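You operate a simulated robot arm through the tools that you are given. There is no shell and no other tool. Be economical: measure what you need, move in short steps, check, and stop when the job is done.

You run a simulated robot arm. Do the job below in one go: nothing can be reset, and whatever is moved stays where it is left.

## Task
Seat the small brown band ring on the fixture turntable and clamp it.
Fine: open the blue clamp first, then shut the red and the blue clamp on the flange; the arm stays locked out.

The check looks at the end state, three seconds after you hand in, the way a careful person would. Anything else that was tipped, shoved, dropped, spilled or broken makes it a failure.

## Robot
A 6-joint arm with a two-finger parallel gripper on a trunk, on a base that drives. Base frame: it is fixed to the floor where the robot stands at the start and does not move with it; the origin is under the middle of the robot, x ahead of it, y to its left, z up. Units: mm, degrees, N and s.
With the tool pointing down near the work surface it reaches from about 320 to 700 mm from the robot's upright axis, wherever it stands. Its first joint turns from -166.0 to 166.0 degrees. Places, roughly: arm isolator [200, 700, 800]; blue turntable clamp [500, -100, 1000]; dark disc of the turntable [600, 0, 900]; fixture turntable [600, 0, 900]; red turntable clamp [400, 200, 1000]; small brown band ring, small purple band ring [-250, -1250, 1000]; yellow turntable clamp [700, 200, 1000]. Payload 4.1 kg.
Tool frame: the origin (TCP) lies between the finger pads and is the grasp point; the fingertips stand 23 mm ahead of it; z points along the fingers, y is the line along which they close. Largest opening 94 mm; finger width 38, thickness 10; the body of the gripper, 54 by 96 mm, starts 39 mm behind the TCP.
Orientation is told as [roll, pitch, yaw] about the base's x, y, z axes, in that order, counted from this pose: with the fingers straight down and closing along the base's y, the tool's x points along the base's -x, its y along +y and its z along -z.

## Interface
- The arm moves only by the tool drive_tool. Its arguments are lists of equal length, an entry for each row: "slide": the shift along the tool's x, y, z in units of 20 mm (1.0 is 20 mm), a list of three; "angular": the turn, a rotation vector about the tool's x, y, z in units of 4 degrees (1.0 is 4 degrees), a list of three; "jaw": the opening, from 0 (shut) to 1 (fully open). In form: {"slide": [[dx, dy, dz], ...], "angular": [[rx, ry, rz], ...], "jaw": [jaw, ...]}. A call has 1 to 20 rows; each row shifts and turns the commanded pose from where the row before left it, along the tool's axes as they then stand. A call with a number of a shift or a turn outside -1 to 1 is refused whole. Each row takes 0.2 s and may step no farther than 50 mm and 8.6 degrees from the row before; otherwise, or with a gripper value out of range, the whole call is refused. A pose out of reach is approached as far as the arm can. The call stops where the force on the tool passes 90 N (or 10 N more than at its start, if that is more) or the arm is blocked; 0.2 s more then pass. Each finger travels about 45 mm/s and halts on what it meets, pressing with about 39 N; the grip force reading is that of the motor and also rises with nothing between the fingers. The clock runs only during rows and for 0.2 s after the last one: add rows that do not move to give the fingers time. The reply holds the time, the measured pose of the TCP, the force on the tool along the base axes, the opening and the grip force, in the units named above and with some noise, with the torque about the TCP (base axes, N m) and any sound that the robot's microphone picked up, and new pictures: "show" is both (left out), scene, wrist or none.
- Cameras (640 x 400 px; columns grow to the right, rows downward): "scene" is now at [12.8, 197.5, 1505.3]; the picture's right is [0.39, -0.92, 0.00], its down [-0.70, -0.30, -0.65] and it looks along [0.60, 0.25, -0.76] (base axes); focal length 285 px, centre (320, 200). "wrist" rides on the gripper at [86, 16, -75] in the tool frame; the picture's right is [-0.18, 0.98, 0.00], its down [-0.58, -0.11, -0.81] and it looks along [-0.79, -0.15, 0.59] (tool axes); focal length 243 px, centre (320, 200). There is no depth. A picture from a camera that has moved, and an enlarged one, comes with that camera's place and axes in the base frame and with its lens.
- slide_trunk(by): slides the trunk up (or, below 0, down) by that many mm; the arm and the scene camera ride with it, the base frame stays. It gives what a move gives, with no picture.
- drive_base(legs): drives the robot by 1 to 6 legs, each [ahead, turn to the left] in mm and degrees, along the robot's own axes; the way and the turn of a leg run together, so that a leg with both is an arc; at most 1500 mm and 180 degrees a leg. The arm and the cameras ride along, it lands a little off, and it stops where it bumps. It gives what a move gives, and a new picture of the scene camera.
- head_to(pan, tilt): turns the head with the scene camera to pan (to the left, within 155 degrees either way) and tilt (down, from -29 to 69), counted from straight ahead of the robot. It gives what a move gives, and a new picture of the scene camera.
- close_up(camera, box): a new picture of the part [left, top, right, bottom] of that camera's present view, enlarged. It takes no simulated time.
- job_done(): hands the job in; it is judged then, once.

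Work in short steps. Places have to be worked out from the pictures, the camera data and where the tool is seen: move nearer, look again, correct. Check each grasp and each placing, and mend what went wrong. You have 120 turns and 260 pictures in all, those below and enlarged ones among them. Open the gripper and draw the arm clear of the work before you hand the job in, unless the task says otherwise; then end with one line.

The tools are called after "Call:" by a JSON object that holds its "method" and its "body". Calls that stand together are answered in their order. drive_tool: Moves the arm, as the interface text tells. Its arguments: {"type":"object","properties":{"slide":{"type":"array"},"angular":{"type":"array"},"jaw":{"type":"array"},"show":{"type":"string","enum":["both","scene","wrist","none"]}},"required":["slide","angular","jaw"]} The other tools are called the same way: slide_trunk (by) slides the trunk up or down; drive_base (legs) drives the base; head_to (pan, tilt) turns the head that bears the scene camera; close_up (camera, box) takes an enlarged picture of a part of a camera's view; job_done () hands the job in.

At the start:

```text
clock: 0.0
position: [359.7, 56.0, 1213.0]
ee_rot: [0.0, 0.0, 0.1]
force: [-0.7, -0.4, 0.3]
wrist_torque: [0.02, -0.03, 0.0]
finger_gap: 94.2
gripper_force: 0.1
trunk travel left (down, up): [-475.0, 115.0]
robot x, y, heading: [-1.7, -0.5, 0.1]
head pan, tilt: [23.0, 49.4]
```

scene: 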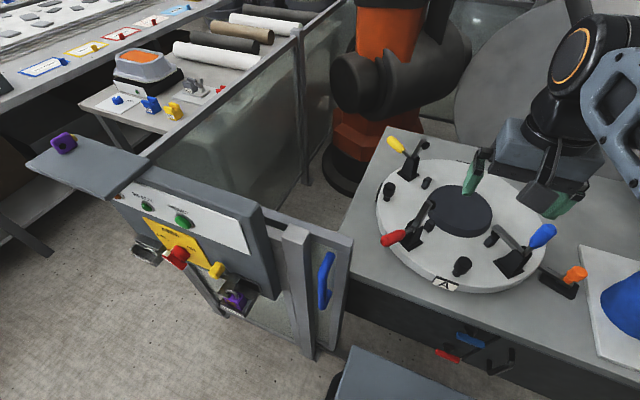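
wrist: 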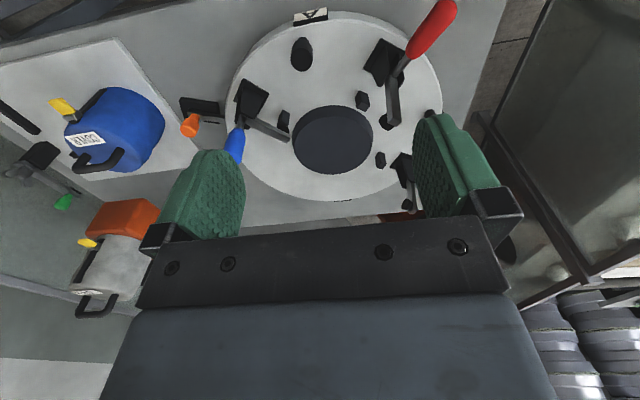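

The scene shows the turntable with three clamps, an isolator panel at left and a cell robot arm behind. I look closer at the turntable and the isolator panel first.

Call:
{"method": "close_up", "body": {"camera": "scene", "box": [360, 120, 600, 300]}}

Call:
{"method": "close_up", "body": {"camera": "scene", "box": [20, 120, 360, 340]}}

Call:
{"method": "close_up", "body": {"camera": "wrist", "box": [160, 0, 480, 220]}}

```text
2.22 times, centred on (480, 210) of scene
camera zoom: at [12.8, 197.5, 1505.3], right [0.39, -0.92, 0.0], down [-0.7, -0.3, -0.65], along [0.6, 0.25, -0.76], focal length 632 px, centre (-36, 178)
```

zoom: 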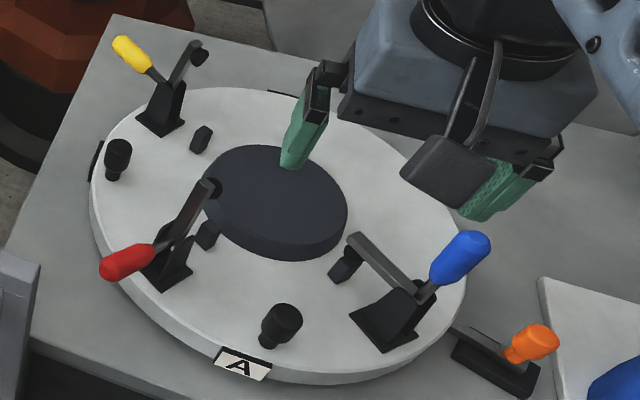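

```text
1.82 times, centred on (190, 230) of scene
camera zoom: at [12.8, 197.5, 1505.3], right [0.39, -0.92, 0.0], down [-0.7, -0.3, -0.65], along [0.6, 0.25, -0.76], focal length 517 px, centre (556, 146)
```

zoom: 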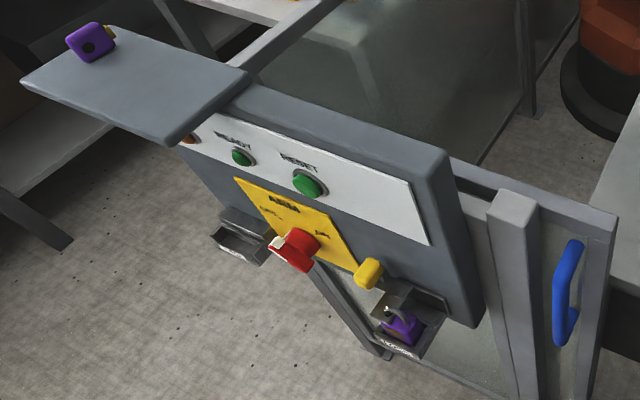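

```text
1.82 times, centred on (320, 110) of wrist
camera zoom: at [271.5, 70.9, 1287.3], right [0.18, 0.98, 0.0], down [0.58, -0.11, 0.81], along [0.79, -0.15, -0.59], focal length 441 px, centre (320, 364)
```

zoom: 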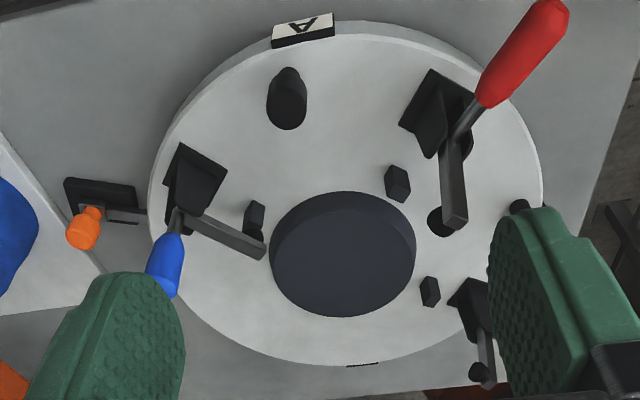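

The blue clamp is shut (arm lying inward), red and yellow seem open. I check the isolator switch more closely and then look towards the rings.

Call:
{"method": "close_up", "body": {"camera": "scene", "box": [120, 180, 280, 320]}}

Call:
{"method": "head_to", "body": {"pan": -100, "tilt": 25}}

```text
2.86 times, centred on (200, 250) of scene
camera zoom: at [12.8, 197.5, 1505.3], right [0.39, -0.92, 0.0], down [-0.7, -0.3, -0.65], along [0.6, 0.25, -0.76], focal length 813 px, centre (663, 57)
```

zoom: 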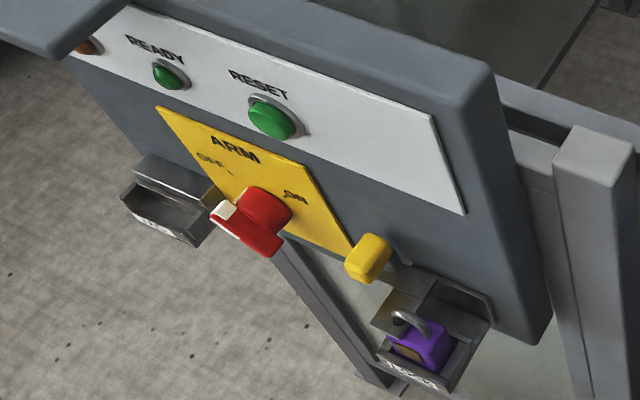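

```text
clock: 2.0
position: [359.7, 55.8, 1213.9]
ee_rot: [0.1, 0.0, 0.0]
force: [0.4, 0.2, -0.6]
wrist_torque: [0.02, 0.01, 0.01]
finger_gap: 94.0
gripper_force: 0.0
trunk travel left (down, up): [-475.0, 115.0]
robot x, y, heading: [-3.3, -2.6, 0.1]
head pan, tilt: [-100.0, 25.0]
camera scene: at [-74.5, 76.4, 1542.0], right [-0.98, 0.17, 0.0], down [0.07, 0.42, -0.91], along [-0.16, -0.89, -0.42], focal length 285 px, centre (320, 200)
```

scene: 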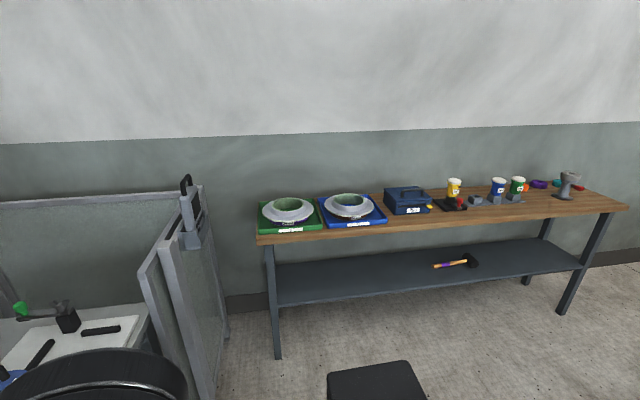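

The rings sit in trays on the bench along the right wall. I zoom in on them and the gate on the way.

Call:
{"method": "close_up", "body": {"camera": "scene", "box": [240, 160, 440, 270]}}

Call:
{"method": "close_up", "body": {"camera": "scene", "box": [420, 160, 640, 290]}}

Call:
{"method": "head_to", "body": {"pan": 60, "tilt": 45}}

```text
3.20 times, centred on (340, 215) of scene
camera zoom: at [-74.5, 76.4, 1542.0], right [-0.98, 0.17, 0.0], down [0.07, 0.42, -0.91], along [-0.16, -0.89, -0.42], focal length 911 px, centre (256, 152)
```

zoom: 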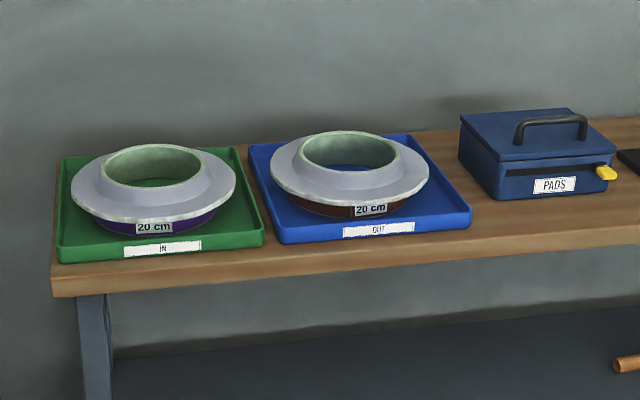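

```text
2.91 times, centred on (530, 225) of scene
camera zoom: at [-74.5, 76.4, 1542.0], right [-0.98, 0.17, 0.0], down [0.07, 0.42, -0.91], along [-0.16, -0.89, -0.42], focal length 828 px, centre (-291, 127)
```

zoom: 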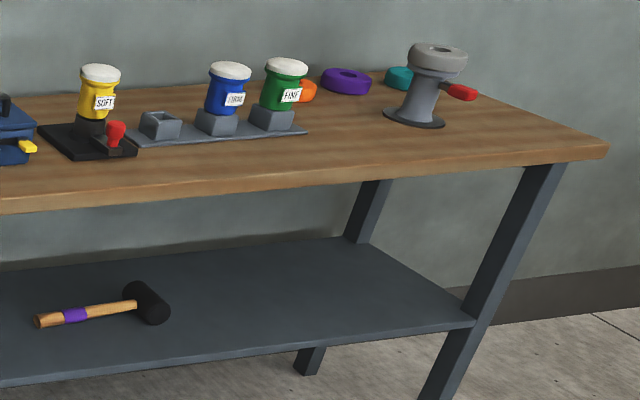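

```text
clock: 4.5
position: [360.0, 55.5, 1215.3]
ee_rot: [0.0, 0.1, 0.1]
force: [0.2, 0.4, 1.0]
wrist_torque: [-0.02, 0.01, 0.01]
finger_gap: 94.0
gripper_force: 0.1
trunk travel left (down, up): [-475.0, 115.0]
robot x, y, heading: [2.8, -0.6, 0.1]
head pan, tilt: [60.0, 45.0]
camera scene: at [-17.9, 237.6, 1511.5], right [0.87, -0.5, 0.0], down [-0.35, -0.61, -0.71], along [0.35, 0.61, -0.71], focal length 285 px, centre (320, 200)
```

scene: 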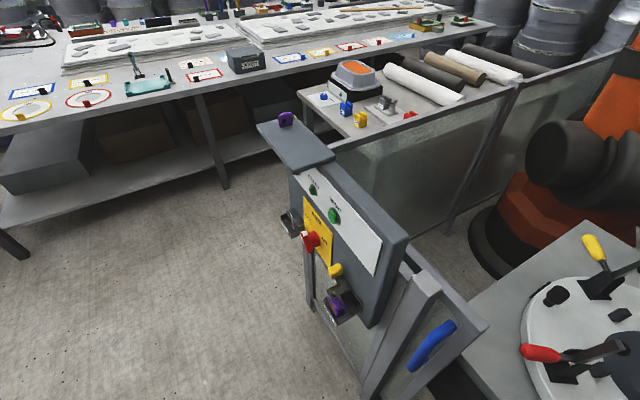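

The brown-banded ring is in the blue "OUT" tray. Now a close look at the isolator state.

Call:
{"method": "close_up", "body": {"camera": "scene", "box": [260, 170, 420, 330]}}

```text
2.50 times, centred on (340, 250) of scene
camera zoom: at [-17.9, 237.6, 1511.5], right [0.87, -0.5, 0.0], down [-0.35, -0.61, -0.71], along [0.35, 0.61, -0.71], focal length 711 px, centre (270, 75)
```

zoom: 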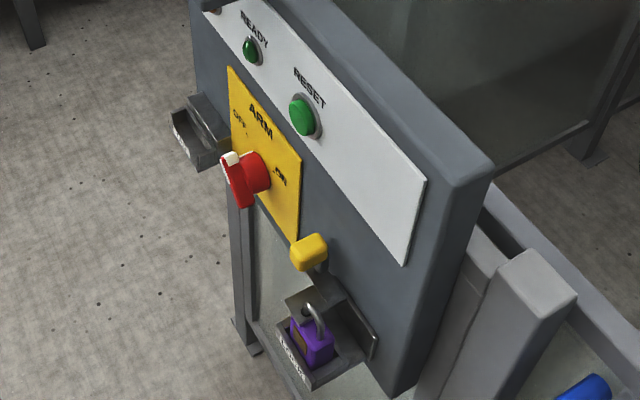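

The switch appears to point at OFF; I want a better view later. First I look around behind the robot to plan the drive.

Call:
{"method": "head_to", "body": {"pan": 150, "tilt": 35}}

Call:
{"method": "head_to", "body": {"pan": -150, "tilt": 35}}

Call:
{"method": "head_to", "body": {"pan": -50, "tilt": 45}}

```text
clock: 6.1
position: [358.9, 55.6, 1213.2]
ee_rot: [0.0, 0.0, 0.0]
force: [0.1, -0.8, -0.4]
wrist_torque: [0.01, -0.02, 0.03]
finger_gap: 93.9
gripper_force: 0.0
trunk travel left (down, up): [-475.0, 115.0]
robot x, y, heading: [-0.1, 1.1, -0.3]
head pan, tilt: [150.0, 35.0]
camera scene: at [-134.8, 211.3, 1526.3], right [0.5, 0.87, 0.0], down [0.5, -0.29, -0.82], along [-0.71, 0.41, -0.57], focal length 285 px, centre (320, 200)
```

scene: 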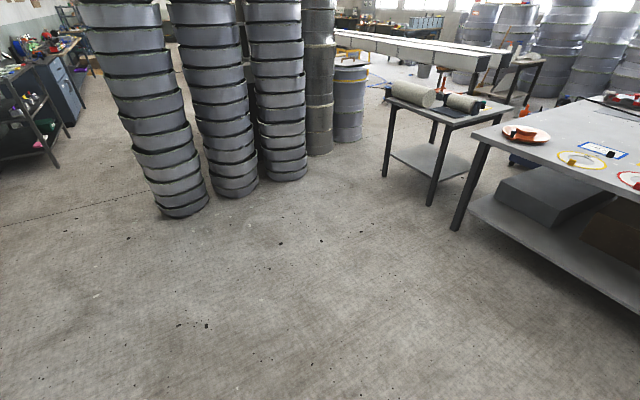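

```text
clock: 10.2
position: [360.1, 56.0, 1212.7]
ee_rot: [0.0, -0.1, 0.0]
force: [-0.4, -0.1, 0.0]
wrist_torque: [0.0, 0.02, -0.01]
finger_gap: 94.1
gripper_force: 0.0
trunk travel left (down, up): [-475.0, 115.0]
robot x, y, heading: [1.7, -1.5, 0.1]
head pan, tilt: [-150.0, 35.0]
camera scene: at [-134.8, 123.1, 1526.3], right [-0.5, 0.87, 0.0], down [0.5, 0.29, -0.82], along [-0.71, -0.41, -0.57], focal length 285 px, centre (320, 200)
```

scene: 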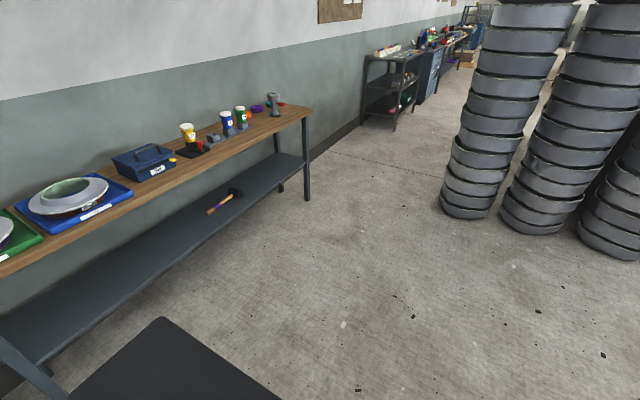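

```text
clock: 12.0
position: [360.1, 55.3, 1211.9]
ee_rot: [0.1, 0.1, 0.1]
force: [-0.7, 0.7, 0.7]
wrist_torque: [-0.01, -0.02, -0.02]
finger_gap: 94.2
gripper_force: 0.0
trunk travel left (down, up): [-475.0, 115.0]
robot x, y, heading: [-1.2, 3.4, -0.0]
head pan, tilt: [-50.0, 45.0]
camera scene: at [-6.3, 104.9, 1511.5], right [-0.77, -0.64, 0.0], down [-0.45, 0.54, -0.71], along [0.45, -0.54, -0.71], focal length 285 px, centre (320, 200)
```

scene: 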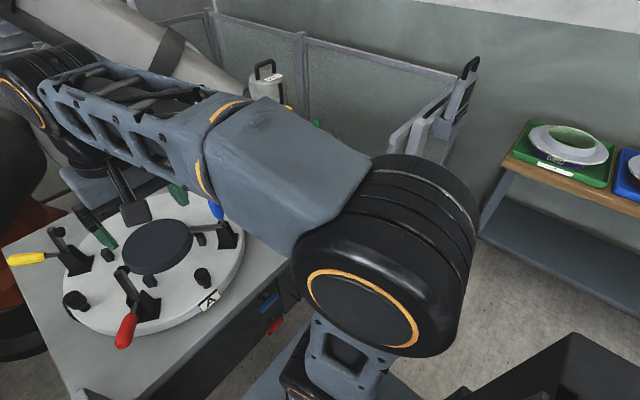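

Everything reachable: the blue handle I triangulate at about (485,-98,1012), standing upright over its base, disc centre about (611,32,~885). I move above the blue handle with the jaw turned tangential to the turntable and look.

Call:
{"method": "head_to", "body": {"pan": 0, "tilt": 50}}

Call:
{"method": "drive_tool", "body": {"slide": [[-0.78, -0.96, 0.5], [-0.78, -0.96, 0.5], [-0.78, -0.96, 0.5], [-0.78, -0.96, 0.5], [-0.78, -0.96, 0.5], [-0.78, -0.96, 0.5], [-0.78, -0.96, 0.5], [-0.78, -0.96, 0.5], [0, 0, 0], [0, 0, 0], [0, 0, 0], [0, 0, 0], [0, 0, 0], [0, 0, 0], [0, 0, 0], [0, 0, 0], [0, 0, 0], [0, 0, 0], [0, 0, 0]], "angular": [[0, 0, 0], [0, 0, 0], [0, 0, 0], [0, 0, 0], [0, 0, 0], [0, 0, 0], [0, 0, 0], [0, 0, 0], [0, 0, -1], [0, 0, -1], [0, 0, -1], [0, 0, -1], [0, 0, -1], [0, 0, -1], [0, 0, -1], [0, 0, -1], [0, 0, -1], [0, 0, -1], [0, 0, -1]], "jaw": [1, 1, 1, 1, 1, 1, 1, 1, 1, 1, 1, 1, 1, 1, 1, 1, 1, 1, 1]}}

```text
clock: 13.2
position: [359.0, 55.9, 1212.1]
ee_rot: [0.1, -0.1, 0.0]
force: [-0.3, -0.4, 0.0]
wrist_torque: [-0.02, -0.02, 0.0]
finger_gap: 94.2
gripper_force: 0.1
trunk travel left (down, up): [-475.0, 115.0]
robot x, y, heading: [-0.5, 3.3, 0.2]
head pan, tilt: [0.0, 50.0]
camera scene: at [18.5, 167.1, 1504.6], right [0.0, -1.0, 0.0], down [-0.77, 0.0, -0.64], along [0.64, 0.0, -0.77], focal length 285 px, centre (320, 200)
```

scene: 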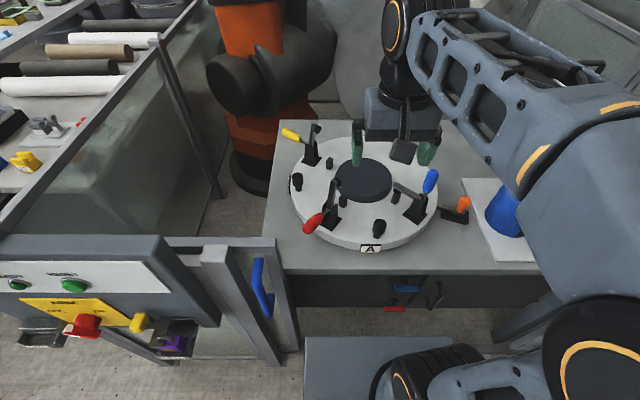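

```text
clock: 17.2
position: [485.2, -96.5, 1133.0]
ee_rot: [-0.1, 0.0, 44.2]
force: [0.1, 0.1, -0.6]
wrist_torque: [-0.01, -0.02, -0.01]
finger_gap: 93.9
gripper_force: 0.0
trunk travel left (down, up): [-475.0, 115.0]
robot x, y, heading: [0.9, 2.3, -0.1]
head pan, tilt: [0.0, 50.0]
camera scene: at [18.5, 167.1, 1504.6], right [0.0, -1.0, 0.0], down [-0.77, 0.0, -0.64], along [0.64, 0.0, -0.77], focal length 285 px, centre (320, 200)
camera wrist: at [410.3, -147.2, 1207.4], right [-0.55, 0.83, 0.0], down [0.49, 0.33, 0.81], along [0.67, 0.44, -0.59], focal length 243 px, centre (320, 200)
```

scene: 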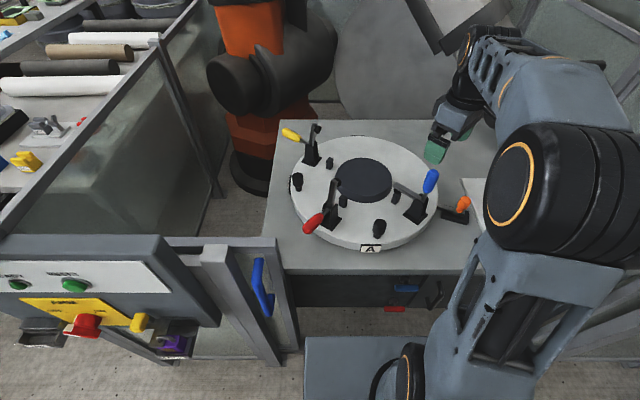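
wrist: 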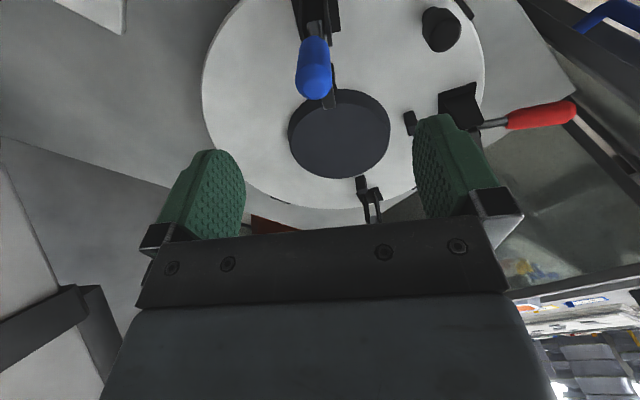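

Triangulating again, the blue handle's top is near (497,-95,1031). I shift slightly and lower the open jaw around the handle to z≈1006.

Call:
{"method": "drive_tool", "body": {"slide": [[-0.12, -0.36, 0.9], [0, 0, 0.9], [0, 0, 0.9], [0, 0, 0.9], [0, 0, 0.9], [0, 0, 0.9], [0, 0, 0.9]], "angular": [[0, 0, 0], [0, 0, 0], [0, 0, 0], [0, 0, 0], [0, 0, 0], [0, 0, 0], [0, 0, 0]], "jaw": [1, 1, 1, 1, 1, 1, 1]}}

Call:
{"method": "close_up", "body": {"camera": "scene", "box": [360, 100, 520, 260]}}

```text
clock: 18.8
position: [491.0, -101.3, 1006.8]
ee_rot: [0.1, 0.0, 44.0]
force: [0.9, -0.6, 0.0]
wrist_torque: [0.0, 0.06, 0.01]
finger_gap: 93.7
gripper_force: 0.0
trunk travel left (down, up): [-475.0, 115.0]
robot x, y, heading: [-1.6, 1.9, 0.3]
head pan, tilt: [0.0, 50.0]
camera scene: at [18.5, 167.1, 1504.6], right [0.0, -1.0, 0.0], down [-0.77, 0.0, -0.64], along [0.64, 0.0, -0.77], focal length 285 px, centre (320, 200)
camera wrist: at [415.9, -150.7, 1081.4], right [-0.55, 0.83, 0.0], down [0.49, 0.33, 0.81], along [0.67, 0.44, -0.59], focal length 243 px, centre (320, 200)
```

scene: 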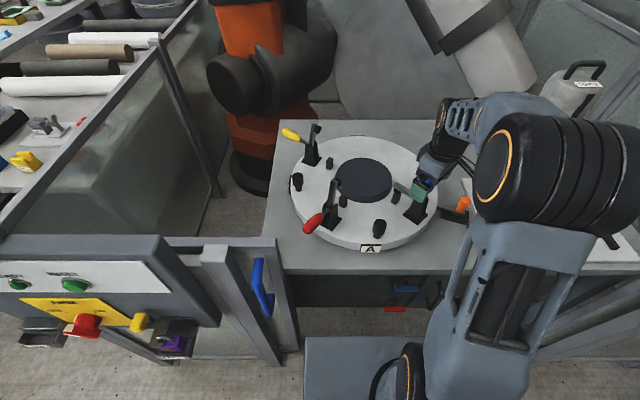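
wrist: 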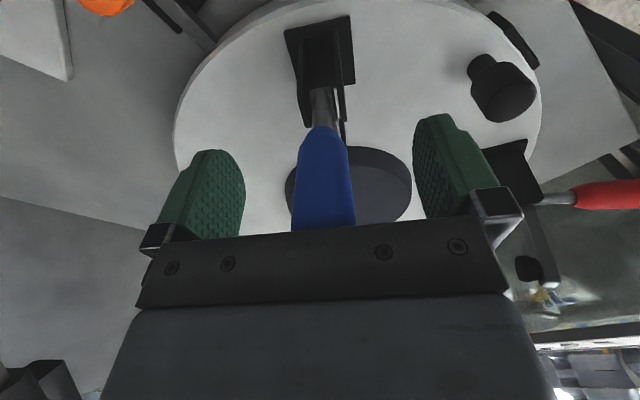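

```text
2.50 times, centred on (440, 180) of scene
camera zoom: at [18.5, 167.1, 1504.6], right [0.0, -1.0, 0.0], down [-0.77, 0.0, -0.64], along [0.64, 0.0, -0.77], focal length 711 px, centre (20, 250)
```

zoom: 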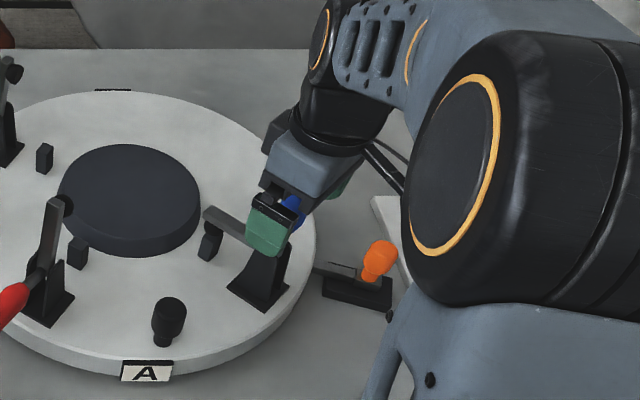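

The handle is well centred between the fingers. I close the jaw on it.

Call:
{"method": "drive_tool", "body": {"slide": [[0, 0, 0], [0, 0, 0], [0, 0, 0], [0, 0, 0], [0, 0, 0], [0, 0, 0]], "angular": [[0, 0, 0], [0, 0, 0], [0, 0, 0], [0, 0, 0], [0, 0, 0], [0, 0, 0]], "jaw": [0.2, 0.2, 0.2, 0.2, 0.2, 0.2], "show": "wrist"}}

```text
clock: 20.2
position: [491.3, -101.0, 1007.8]
ee_rot: [0.1, 0.0, 44.0]
force: [-1.0, -0.7, -2.8]
wrist_torque: [-0.62, -0.57, 0.02]
finger_gap: 28.2
gripper_force: 45.2
trunk travel left (down, up): [-475.0, 115.0]
robot x, y, heading: [0.9, -4.7, -0.3]
head pan, tilt: [0.0, 50.0]
camera wrist: at [415.9, -150.7, 1081.5], right [-0.55, 0.83, 0.0], down [0.49, 0.33, 0.81], along [0.67, 0.44, -0.59], focal length 243 px, centre (320, 200)
```

wrist: 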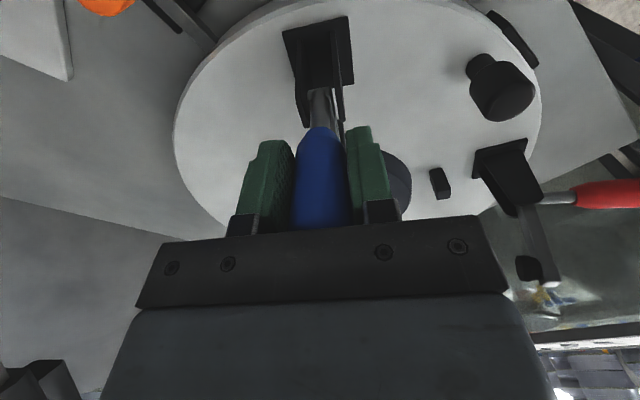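

The handle is held (gap 28). I swing outward about the pivot about 20° with the tool turning along, and watch the force.

Call:
{"method": "drive_tool", "body": {"slide": [[0.27, 0, 0], [0.27, 0, 0], [0.27, 0, 0], [0.27, 0, 0], [0.27, 0, 0]], "angular": [[0, -1, 0], [0, -1, 0], [0, -1, 0], [0, -1, 0], [0, -1, 0]], "jaw": [0.2, 0.2, 0.2, 0.2, 0.2]}}

```text
clock: 21.4
position: [473.3, -118.7, 1001.8]
ee_rot: [0.4, -19.9, 43.9]
force: [10.9, 14.3, -17.6]
wrist_torque: [1.29, 0.38, 0.2]
finger_gap: 28.3
gripper_force: 44.7
trunk travel left (down, up): [-475.0, 115.0]
robot x, y, heading: [0.7, 1.6, 0.1]
head pan, tilt: [0.0, 50.0]
camera scene: at [21.1, 168.6, 1504.1], right [0.0, -1.0, 0.0], down [-0.77, 0.0, -0.64], along [0.64, 0.0, -0.77], focal length 285 px, centre (320, 200)
camera wrist: at [384.2, -182.3, 1042.1], right [-0.56, 0.83, 0.07], down [0.27, 0.11, 0.96], along [0.78, 0.55, -0.29], focal length 243 px, centre (320, 200)
```

scene: 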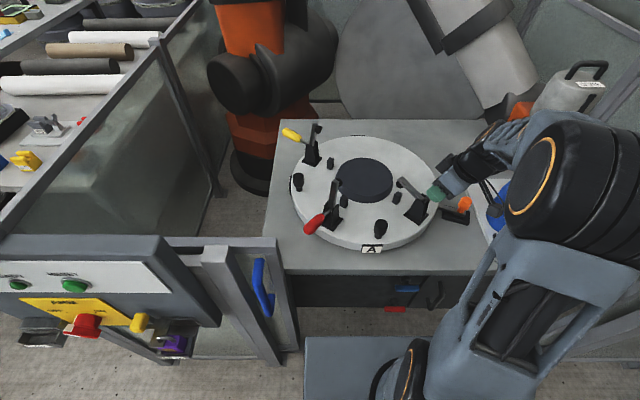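
wrist: 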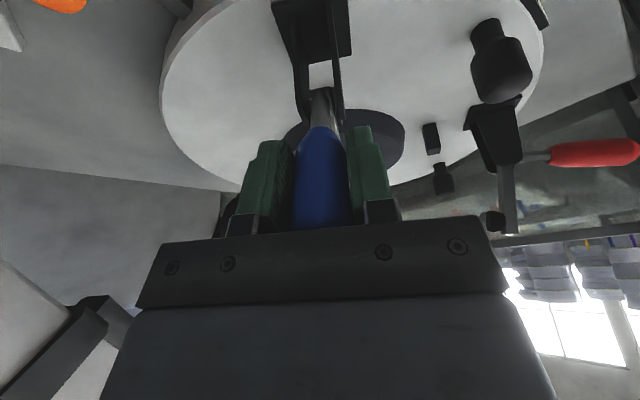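

It follows, with the clamp arm rising. I keep the tool's tilt now and let the handle pivot in the pads, following the arc outward and down.

Call:
{"method": "drive_tool", "body": {"slide": [[0.37, 0, 0.08], [0.37, 0, 0.1], [0.35, 0, 0.14], [0.35, 0, 0.16]], "angular": [[0, 0, 0], [0, 0, 0], [0, -0.5, 0], [0, -0.5, 0]], "jaw": [0.2, 0.2, 0.2, 0.2]}}

```text
clock: 22.4
position: [452.6, -137.7, 984.6]
ee_rot: [0.0, -23.9, 44.0]
force: [-7.8, -4.3, 7.7]
wrist_torque: [0.71, 0.58, 0.58]
finger_gap: 28.9
gripper_force: 25.7
trunk travel left (down, up): [-475.0, 115.0]
robot x, y, heading: [0.7, 0.4, -0.1]
head pan, tilt: [0.0, 50.0]
camera scene: at [17.4, 167.0, 1504.6], right [0.0, -1.0, 0.0], down [-0.77, 0.0, -0.64], along [0.64, 0.0, -0.77], focal length 285 px, centre (320, 200)
camera wrist: at [360.9, -202.6, 1017.3], right [-0.56, 0.82, 0.07], down [0.22, 0.06, 0.97], along [0.8, 0.56, -0.22], focal length 243 px, centre (320, 200)
```

scene: 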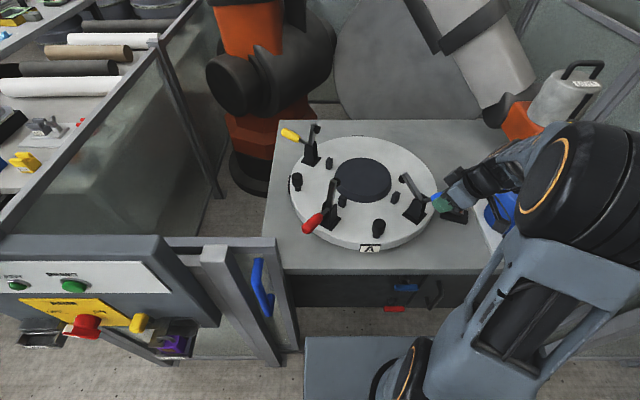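
wrist: 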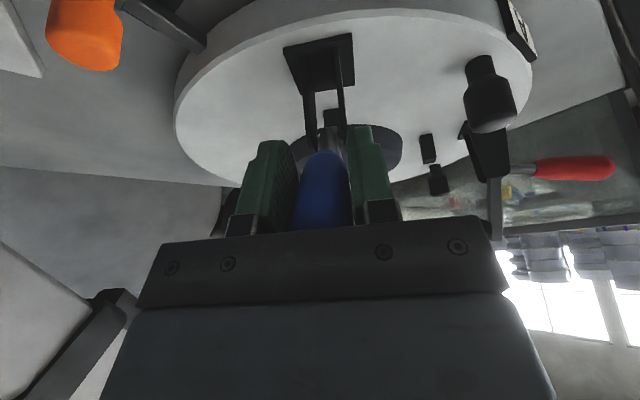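

I check how far the blue clamp has come.

Call:
{"method": "close_up", "body": {"camera": "scene", "box": [300, 110, 500, 260]}}

```text
2.67 times, centred on (400, 185) of scene
camera zoom: at [17.4, 167.0, 1504.6], right [0.0, -1.0, 0.0], down [-0.77, 0.0, -0.64], along [0.64, 0.0, -0.77], focal length 759 px, centre (107, 240)
```

zoom: 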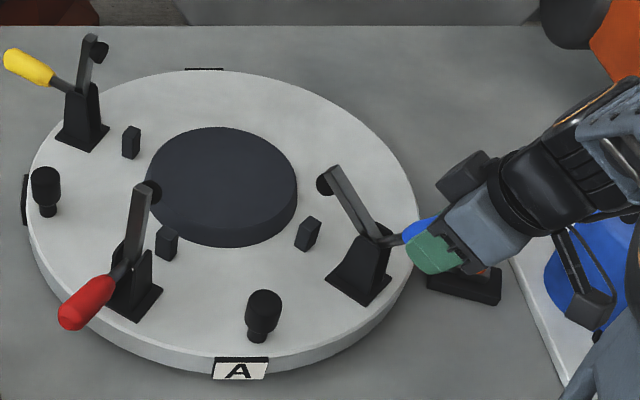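

Nearly open; I continue the arc down by about 23° more.

Call:
{"method": "drive_tool", "body": {"slide": [[0.33, 0, 0.18], [0.33, 0, 0.18], [0.26, 0, 0.22], [0.26, 0, 0.22]], "angular": [[0, 0, 0], [0, 0, 0], [0, 0, 0], [0, 0, 0]], "jaw": [0.2, 0.2, 0.2, 0.2], "show": "wrist"}}

Call:
{"method": "close_up", "body": {"camera": "scene", "box": [300, 110, 500, 260]}}

```text
clock: 23.4
position: [440.3, -150.2, 962.5]
ee_rot: [-0.3, -24.1, 44.0]
force: [-18.4, -12.1, 35.2]
wrist_torque: [2.03, -0.78, 0.99]
finger_gap: 28.5
gripper_force: 45.3
trunk travel left (down, up): [-475.0, 115.0]
robot x, y, heading: [-2.6, -3.6, -0.0]
head pan, tilt: [0.0, 50.0]
camera wrist: at [349.0, -214.4, 995.1], right [-0.56, 0.83, 0.07], down [0.22, 0.06, 0.97], along [0.8, 0.56, -0.21], focal length 243 px, centre (320, 200)
```

wrist: 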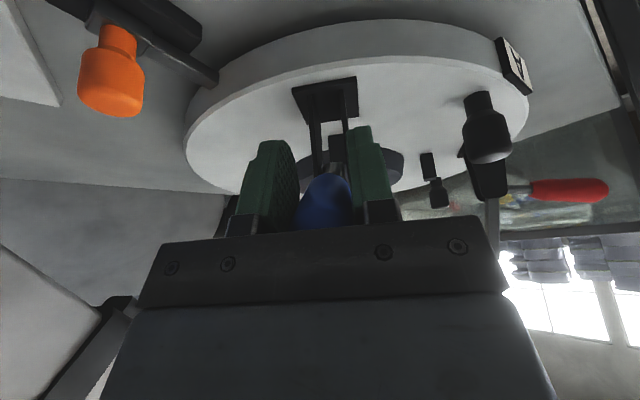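

```text
2.67 times, centred on (400, 185) of scene
camera zoom: at [14.0, 166.1, 1505.0], right [0.0, -1.0, 0.0], down [-0.76, 0.0, -0.65], along [0.65, 0.0, -0.76], focal length 759 px, centre (107, 240)
```

zoom: 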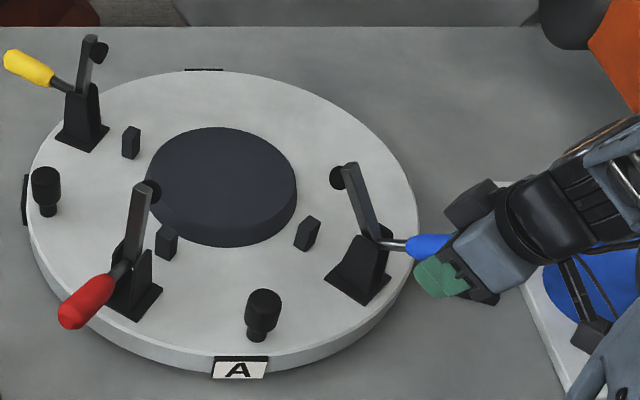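

The blue clamp's arm now stands as upright as the others. I open the jaw partly and back off along the tool axis.

Call:
{"method": "drive_tool", "body": {"slide": [[0, 0, 0], [0, 0, 0], [0, 0, -0.5], [0, 0, -1], [0, 0, -1], [0, 0, -1], [0, 0, -1], [0, 0, -1]], "angular": [[0, 0, 0], [0, 0, 0], [0, 0, 0], [0, 0, 0], [0, 0, 0], [0, 0, 0], [0, 0, 0], [0, 0, 0]], "jaw": [0.55, 0.55, 0.55, 0.55, 0.55, 0.55, 0.55, 0.55], "show": "none"}}

Call:
{"method": "close_up", "body": {"camera": "scene", "box": [280, 100, 520, 260]}}

```text
clock: 25.2
position: [412.4, -177.5, 1060.6]
ee_rot: [-0.1, -24.1, 44.0]
force: [-0.5, 0.1, 0.8]
wrist_torque: [0.02, -0.02, 0.01]
finger_gap: 51.7
gripper_force: 0.1
trunk travel left (down, up): [-475.0, 115.0]
robot x, y, heading: [2.8, -2.0, 0.1]
head pan, tilt: [0.0, 50.0]
```

```text
2.50 times, centred on (400, 180) of scene
camera zoom: at [18.4, 167.2, 1504.5], right [0.0, -1.0, 0.0], down [-0.77, 0.0, -0.64], along [0.64, 0.0, -0.77], focal length 711 px, centre (120, 250)
```

zoom: 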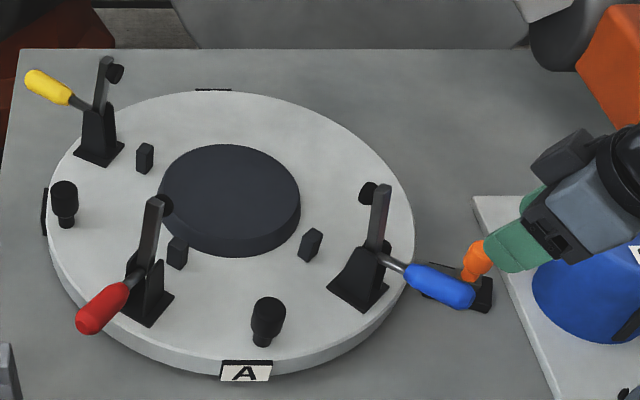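

The blue clamp is open and stays. Now I level the tool and raise it, then back the base 440 mm away from the table.

Call:
{"method": "drive_tool", "body": {"slide": [[0, 0, -1], [0, 0, -1], [0, 0, -1], [0, 0, -1], [0, 0, -1], [0, 0, -1]], "angular": [[0, 1, 0], [0, 1, 0], [0, 1, 0], [0, 1, 0], [0, 1, 0], [0, 1, 0]], "jaw": [1, 1, 1, 1, 1, 1], "show": "none"}}

Call:
{"method": "drive_base", "body": {"legs": [[-440, 0]]}}

Call:
{"method": "head_to", "body": {"pan": 45, "tilt": 40}}

```text
clock: 26.6
position: [392.6, -198.5, 1175.3]
ee_rot: [0.0, 0.1, 43.9]
force: [0.9, 0.8, 0.2]
wrist_torque: [0.0, -0.03, -0.01]
finger_gap: 93.7
gripper_force: 0.1
trunk travel left (down, up): [-475.0, 115.0]
robot x, y, heading: [-1.7, 0.2, -0.1]
head pan, tilt: [0.0, 50.0]
```

```text
clock: 29.3
position: [-50.8, -198.2, 1175.5]
ee_rot: [0.1, -0.1, 43.9]
force: [-0.4, 0.8, 0.5]
wrist_torque: [0.0, -0.02, 0.01]
finger_gap: 93.8
gripper_force: 0.0
trunk travel left (down, up): [-475.0, 115.0]
robot x, y, heading: [-444.0, -1.5, 0.0]
head pan, tilt: [0.0, 50.0]
camera scene: at [-425.3, 167.3, 1504.6], right [0.0, -1.0, 0.0], down [-0.77, 0.0, -0.64], along [0.64, 0.0, -0.77], focal length 285 px, centre (320, 200)
```

scene: 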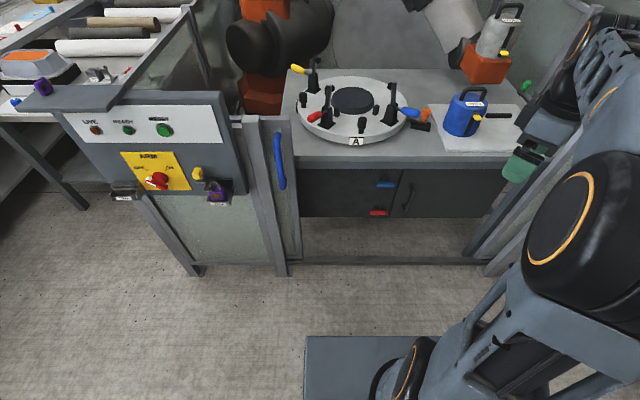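

```text
clock: 30.4
position: [-50.7, -197.7, 1175.5]
ee_rot: [0.0, -0.1, 43.9]
force: [0.5, 0.1, 0.0]
wrist_torque: [0.01, -0.02, 0.0]
finger_gap: 94.1
gripper_force: 0.1
trunk travel left (down, up): [-475.0, 115.0]
robot x, y, heading: [-441.9, -1.4, -0.3]
head pan, tilt: [45.0, 40.0]
camera scene: at [-441.8, 227.4, 1518.7], right [0.71, -0.71, 0.0], down [-0.46, -0.45, -0.77], along [0.54, 0.54, -0.64], focal length 285 px, centre (320, 200)
```

scene: 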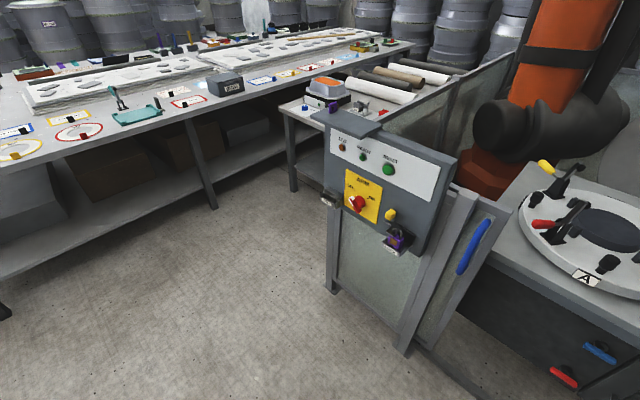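

Call:
{"method": "close_up", "body": {"camera": "scene", "box": [310, 90, 450, 270]}}

```text
2.22 times, centred on (380, 180) of scene
camera zoom: at [-441.8, 227.4, 1518.7], right [0.71, -0.71, 0.0], down [-0.46, -0.45, -0.77], along [0.54, 0.54, -0.64], focal length 632 px, centre (187, 244)
```

zoom: 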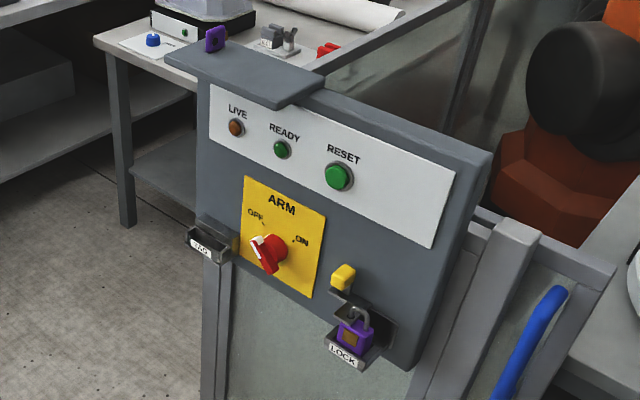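

The isolator is OFF, LIVE lamp dark, padlock seated at the LOCK point: it is locked out and I leave it alone. Next I turn right towards the ring bench and approach partway.

Call:
{"method": "drive_base", "body": {"legs": [[0, -90], [350, 0]]}}

Call:
{"method": "head_to", "body": {"pan": 0, "tilt": 45}}

```text
clock: 36.5
position: [-652.8, -739.4, 1175.3]
ee_rot: [0.0, 0.0, -46.8]
force: [-0.4, 0.7, 0.2]
wrist_torque: [0.0, -0.01, -0.01]
finger_gap: 93.9
gripper_force: 0.1
trunk travel left (down, up): [-475.0, 115.0]
robot x, y, heading: [-448.0, -351.7, -90.5]
head pan, tilt: [45.0, 40.0]
camera scene: at [-220.5, -353.6, 1518.7], right [-0.72, -0.7, 0.0], down [-0.45, 0.46, -0.77], along [0.53, -0.55, -0.64], focal length 285 px, centre (320, 200)
```

scene: 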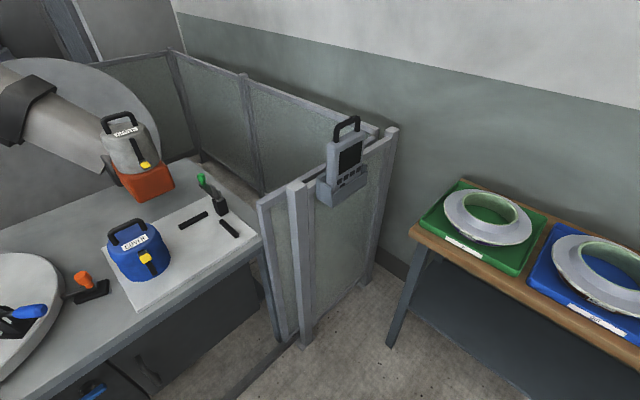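

```text
clock: 37.6
position: [-652.8, -739.7, 1175.1]
ee_rot: [0.0, 0.0, -47.0]
force: [-0.4, 0.9, 0.9]
wrist_torque: [0.02, 0.01, 0.03]
finger_gap: 93.9
gripper_force: 0.0
trunk travel left (down, up): [-475.0, 115.0]
robot x, y, heading: [-445.0, -349.9, -90.9]
head pan, tilt: [0.0, 45.0]
camera scene: at [-280.8, -373.5, 1511.5], right [-1.0, 0.02, 0.0], down [0.01, 0.71, -0.71], along [-0.01, -0.71, -0.71], focal length 285 px, centre (320, 200)
```

scene: 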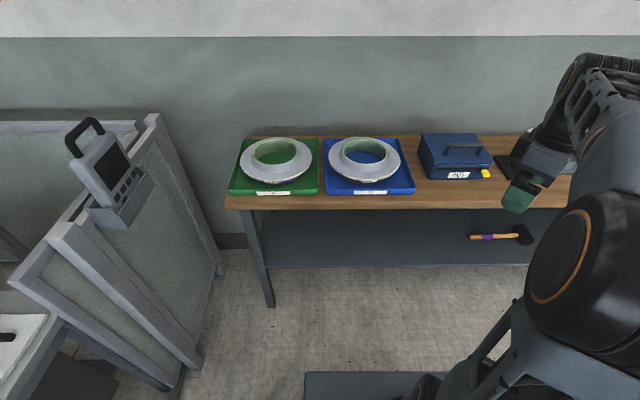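

Brown ring centre is about (-444,-1154), top z≈915. I drive 240 mm closer so it is about 560 mm from the axis.

Call:
{"method": "drive_base", "body": {"legs": [[240, 0]]}}

Call:
{"method": "close_up", "body": {"camera": "scene", "box": [220, 130, 460, 330]}}

```text
clock: 39.4
position: [-653.5, -979.1, 1174.4]
ee_rot: [0.1, 0.0, -46.7]
force: [-0.7, -0.1, 0.1]
wrist_torque: [0.02, 0.03, -0.03]
finger_gap: 93.9
gripper_force: 0.1
trunk travel left (down, up): [-475.0, 115.0]
robot x, y, heading: [-453.8, -586.9, -90.7]
head pan, tilt: [0.0, 45.0]
camera scene: at [-283.9, -610.6, 1511.5], right [-1.0, 0.01, 0.0], down [0.01, 0.71, -0.71], along [-0.01, -0.71, -0.71], focal length 285 px, centre (320, 200)
```

scene: 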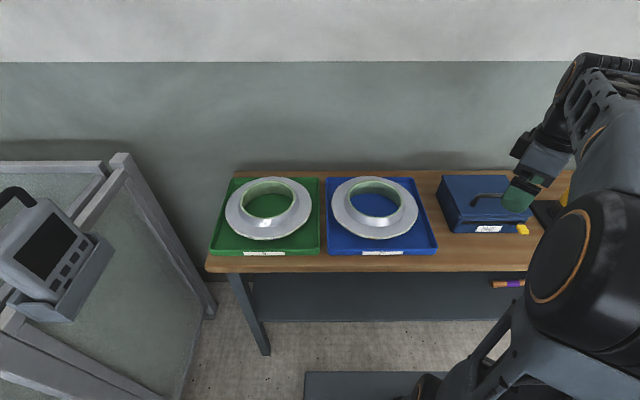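

```text
2.00 times, centred on (340, 230) of scene
camera zoom: at [-283.9, -610.6, 1511.5], right [-1.0, 0.01, 0.0], down [0.01, 0.71, -0.71], along [-0.01, -0.71, -0.71], focal length 569 px, centre (280, 140)
```

zoom: 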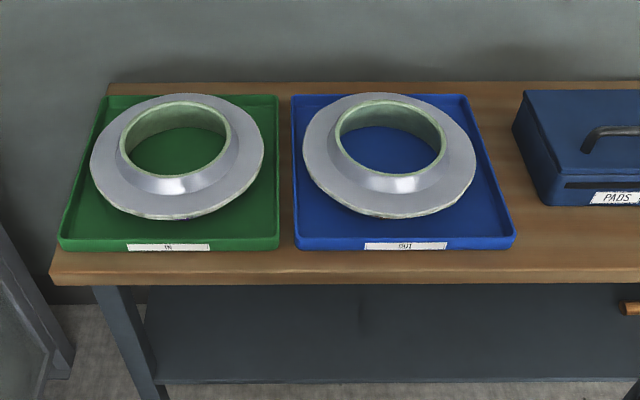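

Better triangulation from the two views gives rim centre ≈ (-460,-1235,905), bore ≈155 mm, flange ≈265 mm. I come 80 mm closer and bring the tool over the near rim with the jaw closing radially.

Call:
{"method": "drive_base", "body": {"legs": [[80, 0]]}}

Call:
{"method": "drive_tool", "body": {"slide": [[0, 0, 0], [0, 0, 0], [0, 0, 0], [0, 0, 0], [0, 0, 0], [0, 0, 0], [0, 0, 0], [0, 0, 0], [0, 0, 0], [0, 0, 0], [0, 0, 0], [0, 0, 0]], "angular": [[0, 0, -0.97], [0, 0, -0.97], [0, 0, -0.97], [0, 0, -0.97], [0, 0, -0.97], [0, 0, -0.97], [0, 0, -0.97], [0, 0, -0.97], [0, 0, -0.97], [0, 0, -0.97], [0, 0, -0.97], [0, 0, -0.97]], "jaw": [1, 1, 1, 1, 1, 1, 1, 1, 1, 1, 1, 1], "show": "none"}}

Call:
{"method": "drive_tool", "body": {"slide": [[-0.97, -0.45, 0.3], [-0.97, -0.45, 0.3], [-0.97, -0.45, 0.3], [-0.97, -0.45, 0.3], [-0.97, -0.45, 0.3], [-0.97, -0.45, 0.3], [-0.97, -0.45, 0.3], [-0.97, -0.45, 0.3], [-0.97, -0.45, 0.3], [-0.97, -0.45, 0.3]], "angular": [[0, 0, 0], [0, 0, 0], [0, 0, 0], [0, 0, 0], [0, 0, 0], [0, 0, 0], [0, 0, 0], [0, 0, 0], [0, 0, 0], [0, 0, 0]], "jaw": [1, 1, 1, 1, 1, 1, 1, 1, 1, 1]}}

```text
clock: 40.4
position: [-653.5, -1059.9, 1173.9]
ee_rot: [0.1, 0.0, -46.6]
force: [-0.7, -0.8, -0.6]
wrist_torque: [0.01, 0.03, -0.05]
finger_gap: 93.7
gripper_force: 0.1
trunk travel left (down, up): [-475.0, 115.0]
robot x, y, heading: [-452.0, -667.3, -90.6]
head pan, tilt: [0.0, 45.0]
camera scene: at [-284.7, -690.5, 1511.5], right [-1.0, 0.01, 0.0], down [0.01, 0.71, -0.71], along [-0.01, -0.71, -0.71], focal length 285 px, centre (320, 200)
```

scene: 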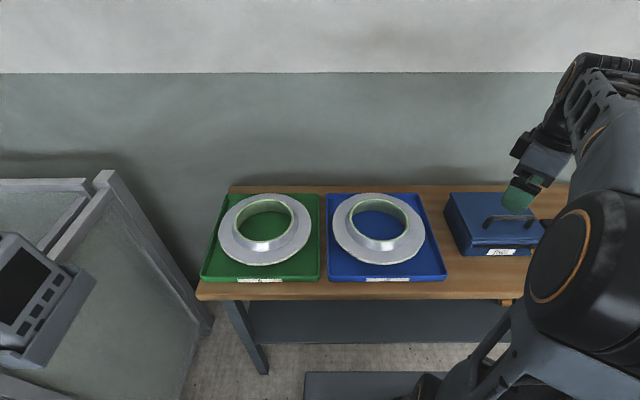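

```text
clock: 43.0
position: [-653.6, -1059.6, 1175.6]
ee_rot: [-0.1, 0.1, 0.1]
force: [0.9, 0.7, 0.1]
wrist_torque: [-0.02, 0.02, 0.01]
finger_gap: 93.8
gripper_force: 0.1
trunk travel left (down, up): [-475.0, 115.0]
robot x, y, heading: [-450.2, -665.6, -90.8]
head pan, tilt: [0.0, 45.0]
```

```text
clock: 45.2
position: [-459.7, -1148.0, 1114.8]
ee_rot: [0.1, 0.0, -0.1]
force: [-0.7, 0.6, -0.4]
wrist_torque: [-0.03, 0.06, -0.01]
finger_gap: 93.9
gripper_force: 0.0
trunk travel left (down, up): [-475.0, 115.0]
robot x, y, heading: [-452.1, -666.9, -90.5]
head pan, tilt: [0.0, 45.0]
camera scene: at [-284.4, -690.0, 1511.5], right [-1.0, 0.01, 0.0], down [0.01, 0.71, -0.71], along [-0.01, -0.71, -0.71], focal length 285 px, centre (320, 200)
camera wrist: at [-547.4, -1134.0, 1190.3], right [0.18, 0.98, 0.0], down [0.58, -0.11, 0.81], along [0.79, -0.15, -0.59], focal length 243 px, centre (320, 200)
```

scene: 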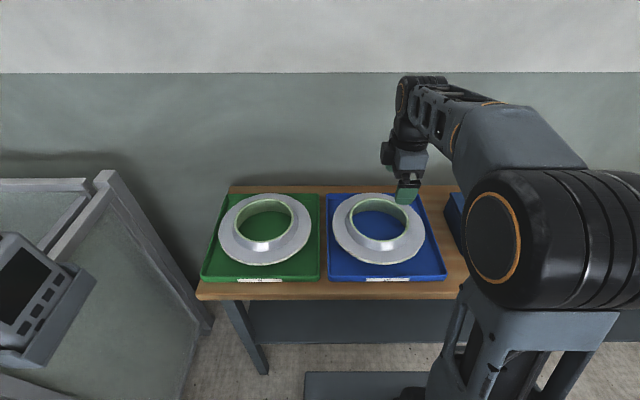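
wrist: 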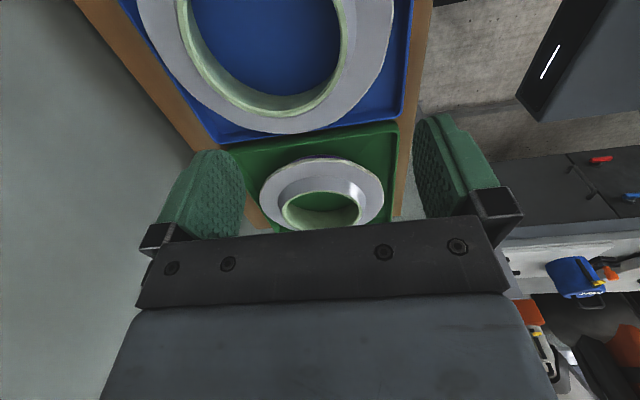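

I zoom in for precise rim location.

Call:
{"method": "close_up", "body": {"camera": "scene", "box": [310, 160, 470, 290]}}

Call:
{"method": "close_up", "body": {"camera": "wrist", "box": [100, 0, 420, 200]}}

```text
3.08 times, centred on (390, 225) of scene
camera zoom: at [-284.4, -690.0, 1511.5], right [-1.0, 0.01, 0.0], down [0.01, 0.71, -0.71], along [-0.01, -0.71, -0.71], focal length 876 px, centre (105, 123)
```

zoom: 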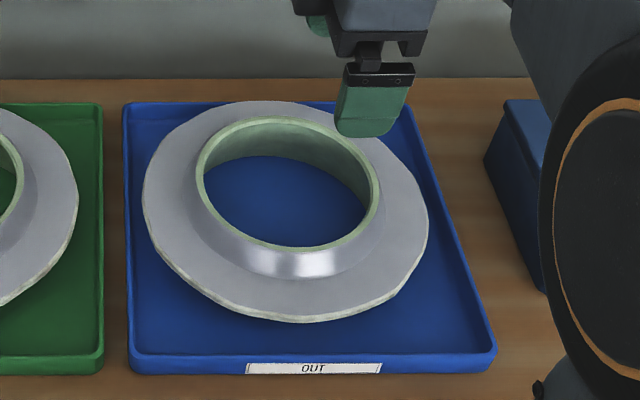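

```text
2.00 times, centred on (260, 100) of wrist
camera zoom: at [-547.4, -1134.0, 1190.3], right [0.18, 0.98, 0.0], down [0.58, -0.11, 0.81], along [0.79, -0.15, -0.59], focal length 485 px, centre (440, 400)
```

zoom: 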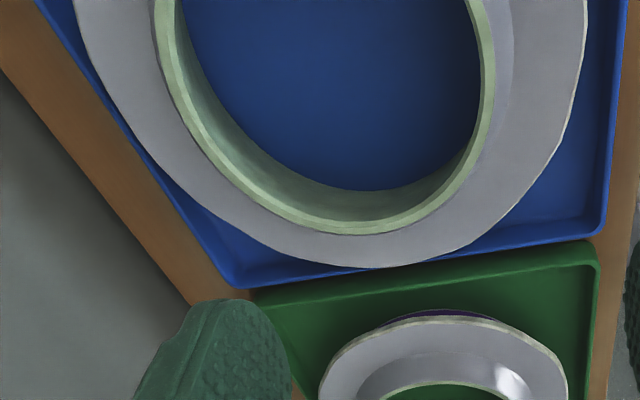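

Rim centre ≈ (-455,-1209,914); near wall at y≈-1128, wall ≈7–8 mm, flange top only ≈20 mm lower. I line up over the near wall and go down to fingertips just above the rim, narrowing the jaw a bit.

Call:
{"method": "drive_tool", "body": {"slide": [[-0.25, 1.0, 0.9], [0, 0, 0.9], [0, 0, 0.9], [0, 0, 0.9], [0, 0, 0.9], [0, 0, 0.9], [0, 0, 0.9], [0, 0, 0.9], [0, 0, 0.9]], "angular": [[0, 0, 0], [0, 0, 0], [0, 0, 0], [0, 0, 0], [0, 0, 0], [0, 0, 0], [0, 0, 0], [0, 0, 0], [0, 0, 0]], "jaw": [0.6, 0.6, 0.6, 0.6, 0.6, 0.6, 0.6, 0.6, 0.6]}}

Call:
{"method": "close_up", "body": {"camera": "scene", "box": [310, 160, 470, 290]}}

```text
clock: 47.2
position: [-455.2, -1128.6, 953.1]
ee_rot: [0.0, 0.1, 0.0]
force: [-0.5, -0.2, -0.1]
wrist_torque: [-0.04, -0.01, -0.02]
finger_gap: 56.5
gripper_force: 0.0
trunk travel left (down, up): [-475.0, 115.0]
robot x, y, heading: [-453.1, -668.7, -90.5]
head pan, tilt: [0.0, 45.0]
camera scene: at [-284.6, -689.9, 1511.5], right [-1.0, 0.01, 0.0], down [0.01, 0.71, -0.71], along [-0.01, -0.71, -0.71], focal length 285 px, centre (320, 200)
camera wrist: at [-543.4, -1113.4, 1027.7], right [0.18, 0.98, 0.0], down [0.58, -0.11, 0.81], along [0.79, -0.15, -0.59], focal length 243 px, centre (320, 200)
```

scene: 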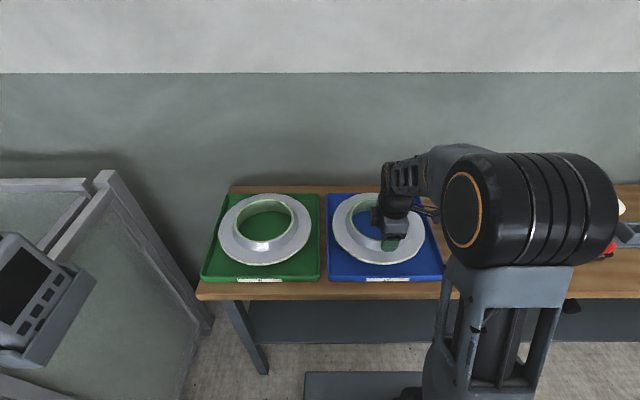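
wrist: 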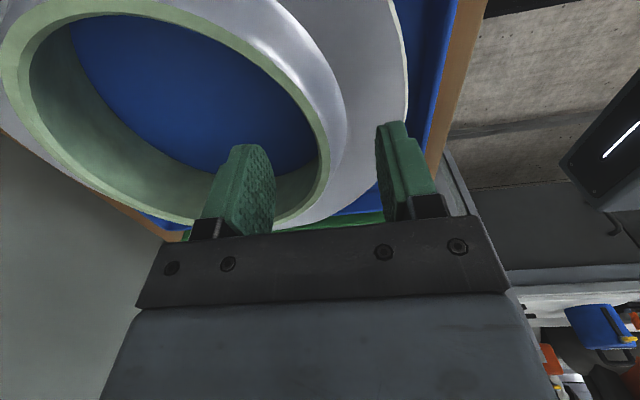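

```text
3.08 times, centred on (390, 225) of scene
camera zoom: at [-284.6, -689.9, 1511.5], right [-1.0, 0.01, 0.0], down [0.01, 0.71, -0.71], along [-0.01, -0.71, -0.71], focal length 876 px, centre (105, 123)
```

zoom: 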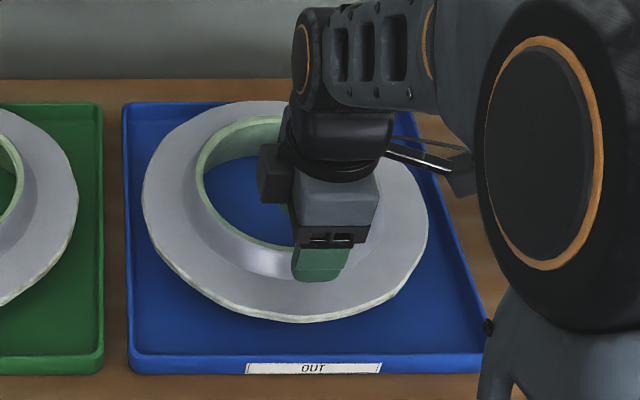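

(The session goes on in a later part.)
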